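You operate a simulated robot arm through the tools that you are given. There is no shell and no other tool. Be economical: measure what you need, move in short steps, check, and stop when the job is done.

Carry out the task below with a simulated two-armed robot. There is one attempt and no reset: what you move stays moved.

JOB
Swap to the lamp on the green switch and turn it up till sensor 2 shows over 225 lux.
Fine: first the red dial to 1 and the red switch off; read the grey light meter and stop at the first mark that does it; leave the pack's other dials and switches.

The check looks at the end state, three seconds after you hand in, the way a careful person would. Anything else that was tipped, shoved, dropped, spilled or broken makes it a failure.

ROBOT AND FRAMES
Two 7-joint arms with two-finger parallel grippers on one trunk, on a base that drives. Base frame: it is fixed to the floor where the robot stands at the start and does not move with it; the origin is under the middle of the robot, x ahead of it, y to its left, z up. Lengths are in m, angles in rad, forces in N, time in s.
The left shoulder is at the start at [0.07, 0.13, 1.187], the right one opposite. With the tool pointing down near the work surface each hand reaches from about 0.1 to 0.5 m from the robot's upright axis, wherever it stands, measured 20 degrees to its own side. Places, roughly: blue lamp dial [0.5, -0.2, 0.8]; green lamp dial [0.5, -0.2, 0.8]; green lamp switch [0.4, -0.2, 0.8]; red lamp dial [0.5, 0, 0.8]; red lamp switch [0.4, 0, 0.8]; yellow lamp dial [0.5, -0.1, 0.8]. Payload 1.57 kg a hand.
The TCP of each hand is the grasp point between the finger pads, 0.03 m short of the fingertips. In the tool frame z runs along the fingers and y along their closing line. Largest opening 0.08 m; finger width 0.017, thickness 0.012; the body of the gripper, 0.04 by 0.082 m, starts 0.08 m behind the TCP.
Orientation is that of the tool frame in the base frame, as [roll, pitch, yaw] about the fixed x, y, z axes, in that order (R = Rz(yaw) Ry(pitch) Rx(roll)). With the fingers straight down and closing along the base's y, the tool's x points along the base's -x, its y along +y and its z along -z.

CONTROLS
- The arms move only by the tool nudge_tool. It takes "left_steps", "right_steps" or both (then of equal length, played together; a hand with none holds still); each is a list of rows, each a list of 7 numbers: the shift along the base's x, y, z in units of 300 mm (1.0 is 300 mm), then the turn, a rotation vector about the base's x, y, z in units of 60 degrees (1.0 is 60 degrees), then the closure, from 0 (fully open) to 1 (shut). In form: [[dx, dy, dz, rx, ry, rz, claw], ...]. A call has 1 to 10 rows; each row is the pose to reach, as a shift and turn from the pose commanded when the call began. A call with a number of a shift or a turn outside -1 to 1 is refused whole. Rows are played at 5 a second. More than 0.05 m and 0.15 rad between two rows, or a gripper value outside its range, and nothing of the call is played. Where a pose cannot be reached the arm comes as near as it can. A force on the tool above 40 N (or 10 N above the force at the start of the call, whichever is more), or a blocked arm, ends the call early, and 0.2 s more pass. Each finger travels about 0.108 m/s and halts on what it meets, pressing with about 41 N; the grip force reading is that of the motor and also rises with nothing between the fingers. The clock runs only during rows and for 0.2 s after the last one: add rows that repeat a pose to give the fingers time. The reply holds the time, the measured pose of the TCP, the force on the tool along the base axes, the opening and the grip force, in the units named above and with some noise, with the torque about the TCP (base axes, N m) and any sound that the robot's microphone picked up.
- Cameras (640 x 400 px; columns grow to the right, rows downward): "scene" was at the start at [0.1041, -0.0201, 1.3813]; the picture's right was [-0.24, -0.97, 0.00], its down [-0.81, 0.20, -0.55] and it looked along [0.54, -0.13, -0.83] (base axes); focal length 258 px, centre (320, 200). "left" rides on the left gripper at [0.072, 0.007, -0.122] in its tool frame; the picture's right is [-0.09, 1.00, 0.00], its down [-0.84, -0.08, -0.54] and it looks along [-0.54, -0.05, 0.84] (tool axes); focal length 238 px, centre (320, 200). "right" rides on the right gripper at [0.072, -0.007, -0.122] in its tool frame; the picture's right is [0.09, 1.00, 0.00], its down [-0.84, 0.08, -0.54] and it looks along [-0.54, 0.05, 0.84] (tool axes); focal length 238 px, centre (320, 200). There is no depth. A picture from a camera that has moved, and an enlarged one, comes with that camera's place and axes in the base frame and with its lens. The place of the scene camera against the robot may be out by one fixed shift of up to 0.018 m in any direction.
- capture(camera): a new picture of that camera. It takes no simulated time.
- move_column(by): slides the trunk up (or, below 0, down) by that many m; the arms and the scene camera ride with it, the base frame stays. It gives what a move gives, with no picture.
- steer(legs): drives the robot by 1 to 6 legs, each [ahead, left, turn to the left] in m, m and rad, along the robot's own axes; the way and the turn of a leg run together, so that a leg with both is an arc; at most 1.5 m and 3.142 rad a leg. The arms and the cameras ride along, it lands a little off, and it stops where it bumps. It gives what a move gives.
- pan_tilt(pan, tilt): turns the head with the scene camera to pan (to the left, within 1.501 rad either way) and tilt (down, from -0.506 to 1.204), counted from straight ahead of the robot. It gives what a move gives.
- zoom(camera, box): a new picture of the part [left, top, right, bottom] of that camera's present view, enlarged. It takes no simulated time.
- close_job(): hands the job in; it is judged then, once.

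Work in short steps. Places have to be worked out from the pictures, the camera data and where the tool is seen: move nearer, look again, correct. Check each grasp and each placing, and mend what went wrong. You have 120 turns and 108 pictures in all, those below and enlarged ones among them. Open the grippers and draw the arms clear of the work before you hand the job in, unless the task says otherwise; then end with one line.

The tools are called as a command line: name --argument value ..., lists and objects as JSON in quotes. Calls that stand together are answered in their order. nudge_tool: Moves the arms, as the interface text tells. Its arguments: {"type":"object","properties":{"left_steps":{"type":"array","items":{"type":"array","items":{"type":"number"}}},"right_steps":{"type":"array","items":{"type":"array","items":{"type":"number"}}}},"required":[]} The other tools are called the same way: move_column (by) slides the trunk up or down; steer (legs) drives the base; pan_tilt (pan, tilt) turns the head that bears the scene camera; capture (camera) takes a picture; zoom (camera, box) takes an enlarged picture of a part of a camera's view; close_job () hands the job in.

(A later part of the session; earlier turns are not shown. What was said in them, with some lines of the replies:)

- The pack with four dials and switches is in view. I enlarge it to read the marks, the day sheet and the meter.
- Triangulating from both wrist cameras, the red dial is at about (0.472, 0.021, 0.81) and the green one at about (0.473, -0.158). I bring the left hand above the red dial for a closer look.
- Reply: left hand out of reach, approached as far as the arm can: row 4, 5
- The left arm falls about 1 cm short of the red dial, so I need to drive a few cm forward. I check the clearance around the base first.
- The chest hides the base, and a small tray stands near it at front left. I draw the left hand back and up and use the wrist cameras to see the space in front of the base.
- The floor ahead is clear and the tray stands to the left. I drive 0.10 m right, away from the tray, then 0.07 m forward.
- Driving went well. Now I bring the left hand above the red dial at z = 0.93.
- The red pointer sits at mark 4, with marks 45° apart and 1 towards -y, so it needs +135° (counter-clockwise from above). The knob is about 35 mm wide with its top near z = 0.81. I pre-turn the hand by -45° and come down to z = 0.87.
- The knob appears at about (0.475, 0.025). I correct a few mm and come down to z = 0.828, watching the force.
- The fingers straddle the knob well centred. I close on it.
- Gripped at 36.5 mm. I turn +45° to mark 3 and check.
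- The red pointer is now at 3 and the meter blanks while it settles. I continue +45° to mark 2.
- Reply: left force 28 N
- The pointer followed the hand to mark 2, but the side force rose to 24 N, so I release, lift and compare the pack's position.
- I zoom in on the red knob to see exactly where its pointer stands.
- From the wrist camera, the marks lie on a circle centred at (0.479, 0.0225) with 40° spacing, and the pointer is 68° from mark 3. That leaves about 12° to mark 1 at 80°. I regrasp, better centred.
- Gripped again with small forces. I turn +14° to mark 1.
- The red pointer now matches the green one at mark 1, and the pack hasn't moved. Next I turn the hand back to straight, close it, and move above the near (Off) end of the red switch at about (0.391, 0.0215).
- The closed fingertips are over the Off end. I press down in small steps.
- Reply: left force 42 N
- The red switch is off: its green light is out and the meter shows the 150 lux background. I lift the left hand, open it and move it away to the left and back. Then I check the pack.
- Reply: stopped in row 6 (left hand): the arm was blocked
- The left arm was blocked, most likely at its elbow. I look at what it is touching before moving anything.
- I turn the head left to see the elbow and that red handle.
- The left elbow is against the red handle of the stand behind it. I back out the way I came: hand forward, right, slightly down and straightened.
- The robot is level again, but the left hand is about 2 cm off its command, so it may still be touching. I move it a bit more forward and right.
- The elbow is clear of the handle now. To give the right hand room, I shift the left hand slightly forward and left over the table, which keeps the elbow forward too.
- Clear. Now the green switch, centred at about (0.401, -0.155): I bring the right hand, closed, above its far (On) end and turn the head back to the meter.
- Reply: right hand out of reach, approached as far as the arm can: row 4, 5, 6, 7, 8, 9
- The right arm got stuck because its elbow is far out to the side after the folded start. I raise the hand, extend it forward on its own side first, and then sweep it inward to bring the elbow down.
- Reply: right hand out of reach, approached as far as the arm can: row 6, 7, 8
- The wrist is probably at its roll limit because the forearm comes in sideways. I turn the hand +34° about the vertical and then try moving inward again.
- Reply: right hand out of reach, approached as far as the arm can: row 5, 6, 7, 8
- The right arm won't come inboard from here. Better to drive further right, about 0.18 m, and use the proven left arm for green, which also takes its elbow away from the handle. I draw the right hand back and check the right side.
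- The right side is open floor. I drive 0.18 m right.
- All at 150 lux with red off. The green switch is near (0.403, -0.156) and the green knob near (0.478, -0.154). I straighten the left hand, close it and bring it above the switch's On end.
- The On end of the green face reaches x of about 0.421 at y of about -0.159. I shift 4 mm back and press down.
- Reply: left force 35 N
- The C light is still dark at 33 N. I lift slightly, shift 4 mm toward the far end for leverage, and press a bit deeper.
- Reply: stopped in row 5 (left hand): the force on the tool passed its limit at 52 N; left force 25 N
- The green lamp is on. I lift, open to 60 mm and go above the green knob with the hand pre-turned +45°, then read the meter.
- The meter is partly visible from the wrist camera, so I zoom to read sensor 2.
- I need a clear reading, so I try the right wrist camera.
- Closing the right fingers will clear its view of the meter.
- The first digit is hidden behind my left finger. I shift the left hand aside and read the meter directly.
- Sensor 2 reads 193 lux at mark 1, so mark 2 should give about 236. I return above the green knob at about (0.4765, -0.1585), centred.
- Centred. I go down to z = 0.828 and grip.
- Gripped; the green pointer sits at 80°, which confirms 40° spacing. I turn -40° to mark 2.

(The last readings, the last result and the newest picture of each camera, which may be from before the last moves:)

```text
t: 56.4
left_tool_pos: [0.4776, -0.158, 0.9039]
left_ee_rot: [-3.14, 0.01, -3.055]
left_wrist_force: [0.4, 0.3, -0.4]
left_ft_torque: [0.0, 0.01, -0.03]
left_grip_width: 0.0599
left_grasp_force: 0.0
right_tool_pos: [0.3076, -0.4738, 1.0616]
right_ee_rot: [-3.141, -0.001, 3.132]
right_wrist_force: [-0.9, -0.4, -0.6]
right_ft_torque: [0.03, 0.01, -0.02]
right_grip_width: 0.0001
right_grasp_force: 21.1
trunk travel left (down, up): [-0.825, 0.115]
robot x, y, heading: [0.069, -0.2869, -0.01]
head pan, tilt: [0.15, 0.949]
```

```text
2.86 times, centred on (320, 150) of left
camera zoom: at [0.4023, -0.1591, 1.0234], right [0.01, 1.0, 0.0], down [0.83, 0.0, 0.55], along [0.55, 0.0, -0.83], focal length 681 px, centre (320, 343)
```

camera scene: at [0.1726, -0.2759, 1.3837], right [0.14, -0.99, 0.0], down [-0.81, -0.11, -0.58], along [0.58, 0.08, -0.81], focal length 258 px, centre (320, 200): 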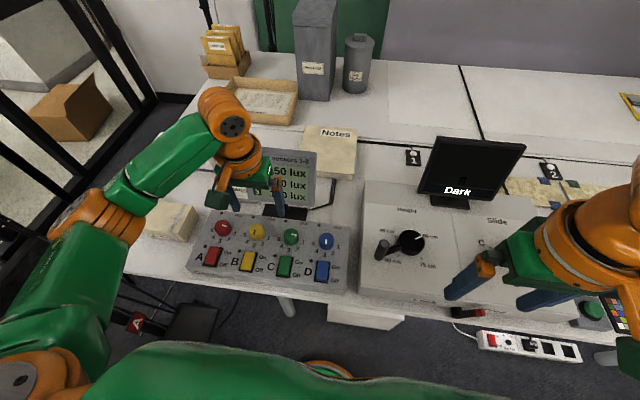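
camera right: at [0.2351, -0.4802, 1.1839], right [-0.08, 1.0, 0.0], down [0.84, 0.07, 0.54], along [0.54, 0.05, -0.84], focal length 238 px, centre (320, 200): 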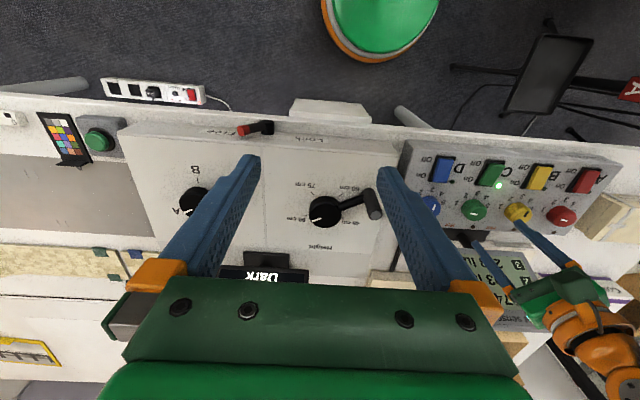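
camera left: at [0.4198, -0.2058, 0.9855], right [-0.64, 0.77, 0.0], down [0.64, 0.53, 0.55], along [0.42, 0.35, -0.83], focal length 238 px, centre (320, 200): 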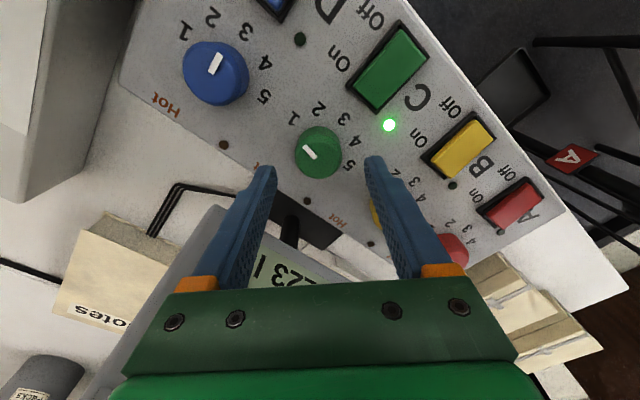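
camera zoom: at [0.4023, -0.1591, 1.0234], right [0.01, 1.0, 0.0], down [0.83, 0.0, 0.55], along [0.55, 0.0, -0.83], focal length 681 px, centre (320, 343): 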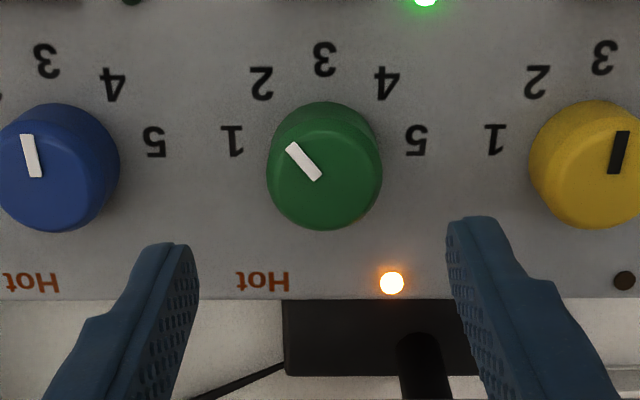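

The pointer is at 39°, i.e. mark 2, and the Hot lamp for C came on. I move the left hand aside and let the meter settle.

nudge_tool --left_steps '[[-0.05, 0.1, 0.08, 0, 0, 0, 0], [-0.1, 0.22, 0.16, 0, 0, 0, 0], [-0.15, 0.34, 0.2, 0, 0, 0, 0], [-0.2, 0.42, 0.25, 0, 0, 0, 0], [-0.2, 0.42, 0.25, 0, 0, 0, 0], [-0.2, 0.42, 0.25, 0, 0, 0, 0], [-0.2, 0.42, 0.25, 0, 0, 0, 0], [-0.2, 0.42, 0.25, 0, 0, 0, 0], [-0.2, 0.42, 0.25, 0, 0, 0, 0], [-0.2, 0.42, 0.25, 0, 0, 0, 0]]' --right_steps '[[0, 0, 0, 0, 0, 0, 0.5], [0, 0, 0, 0, 0, 0, 0], [0, 0, 0, 0, 0, 0, 0], [0, 0, 0, 0, 0, 0, 0], [0, 0, 0, 0, 0, 0, 0], [0, 0, 0, 0, 0, 0, 0], [0, 0, 0, 0, 0, 0, 0], [0, 0, 0, 0, 0, 0, 0], [0, 0, 0, 0, 0, 0, 0], [0, 0, 0, 0, 0, 0, 0]]'

zoom --camera "scene" --box '[180, 140, 380, 300]'

```text
t: 58.6
left_tool_pos: [0.4167, -0.0327, 0.9773]
left_ee_rot: [-3.14, 0.011, -3.055]
left_wrist_force: [-0.4, 0.3, 0.3]
left_ft_torque: [-0.02, -0.02, 0.02]
left_grip_width: 0.0801
left_grasp_force: 0.1
right_tool_pos: [0.3084, -0.4757, 1.0628]
right_ee_rot: [3.141, -0.001, 3.133]
right_wrist_force: [-0.7, -0.1, 0.0]
right_ft_torque: [-0.01, -0.02, 0.02]
right_grip_width: 0.0799
right_grasp_force: 0.1
trunk travel left (down, up): [-0.825, 0.115]
robot x, y, heading: [0.068, -0.2815, -0.008]
head pan, tilt: [0.15, 0.949]
```

```text
2.50 times, centred on (280, 220) of scene
camera zoom: at [0.1725, -0.2757, 1.3837], right [0.14, -0.99, 0.0], down [-0.8, -0.12, -0.58], along [0.58, 0.08, -0.81], focal length 646 px, centre (420, 150)
```

zoom: 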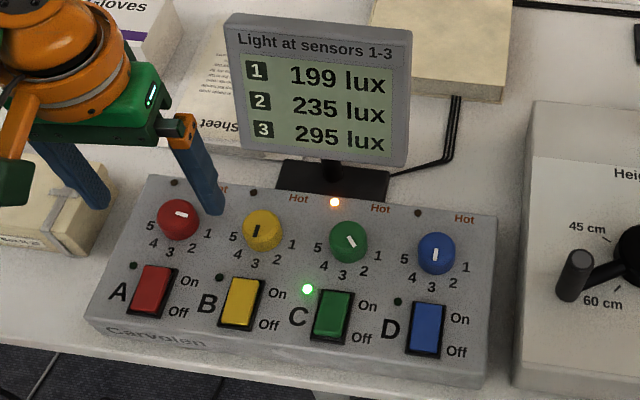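

Sensor 2 shows 235 lux at mark 2; mark 1 gave 193. I raise the left hand clear and take a last wide look.

nudge_tool --left_steps '[[0, 0, 0.08, 0, 0, 0, 0], [-0.06, 0, 0.16, 0, 0, 0, 0], [-0.12, 0, 0.22, 0, 0, 0, 0], [-0.18, 0, 0.25, 0, 0, 0, 0]]'

pan_tilt --pan 0.6 --tilt 0.85

capture --camera "scene"

```text
t: 59.6
left_tool_pos: [0.3617, -0.0332, 1.0538]
left_ee_rot: [-3.14, 0.009, -3.057]
left_wrist_force: [-0.9, 0.7, 0.6]
left_ft_torque: [-0.02, -0.01, 0.04]
left_grip_width: 0.0801
left_grasp_force: 0.1
right_tool_pos: [0.3072, -0.475, 1.0622]
right_ee_rot: [-3.141, -0.002, 3.132]
right_wrist_force: [-0.2, 0.3, 0.5]
right_ft_torque: [0.04, -0.01, -0.01]
right_grip_width: 0.0801
right_grasp_force: 0.0
trunk travel left (down, up): [-0.825, 0.115]
robot x, y, heading: [0.0666, -0.2832, -0.003]
head pan, tilt: [0.15, 0.949]
```

```text
t: 60.5
left_tool_pos: [0.3623, -0.0322, 1.0539]
left_ee_rot: [-3.141, 0.01, -3.056]
left_wrist_force: [-0.2, 1.0, -0.4]
left_ft_torque: [-0.02, -0.01, 0.02]
left_grip_width: 0.0796
left_grasp_force: 0.0
right_tool_pos: [0.3082, -0.474, 1.0629]
right_ee_rot: [3.142, 0.0, 3.134]
right_wrist_force: [0.6, -0.1, -1.6]
right_ft_torque: [0.0, -0.03, 0.0]
right_grip_width: 0.0799
right_grasp_force: 0.0
trunk travel left (down, up): [-0.825, 0.115]
robot x, y, heading: [0.0671, -0.2831, -0.005]
head pan, tilt: [0.6, 0.85]
```

```text
40 pictures are left
camera scene: at [0.1655, -0.2425, 1.3912], right [0.56, -0.83, 0.0], down [-0.62, -0.42, -0.66], along [0.55, 0.37, -0.75], focal length 258 px, centre (320, 200)
```

scene: 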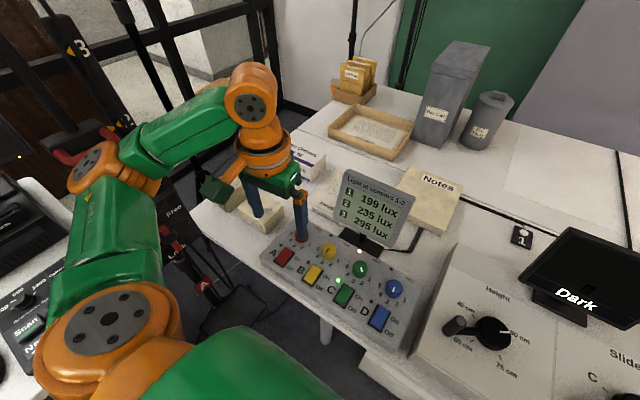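

Everything stands upright, both grippers are open and clear, and the reading is steady at 235 lux. I hand in.

close_job

```text
The job is handed in.
```

The green lamp is on at mark 2, the first mark that does it, with sensor 2 at 235 lux (mark 1 gave 193); red was set to 1 and switched off first, and while I was clearing the left arm its elbow bumped the red handle of the stand on the robot's left, which still looks upright.
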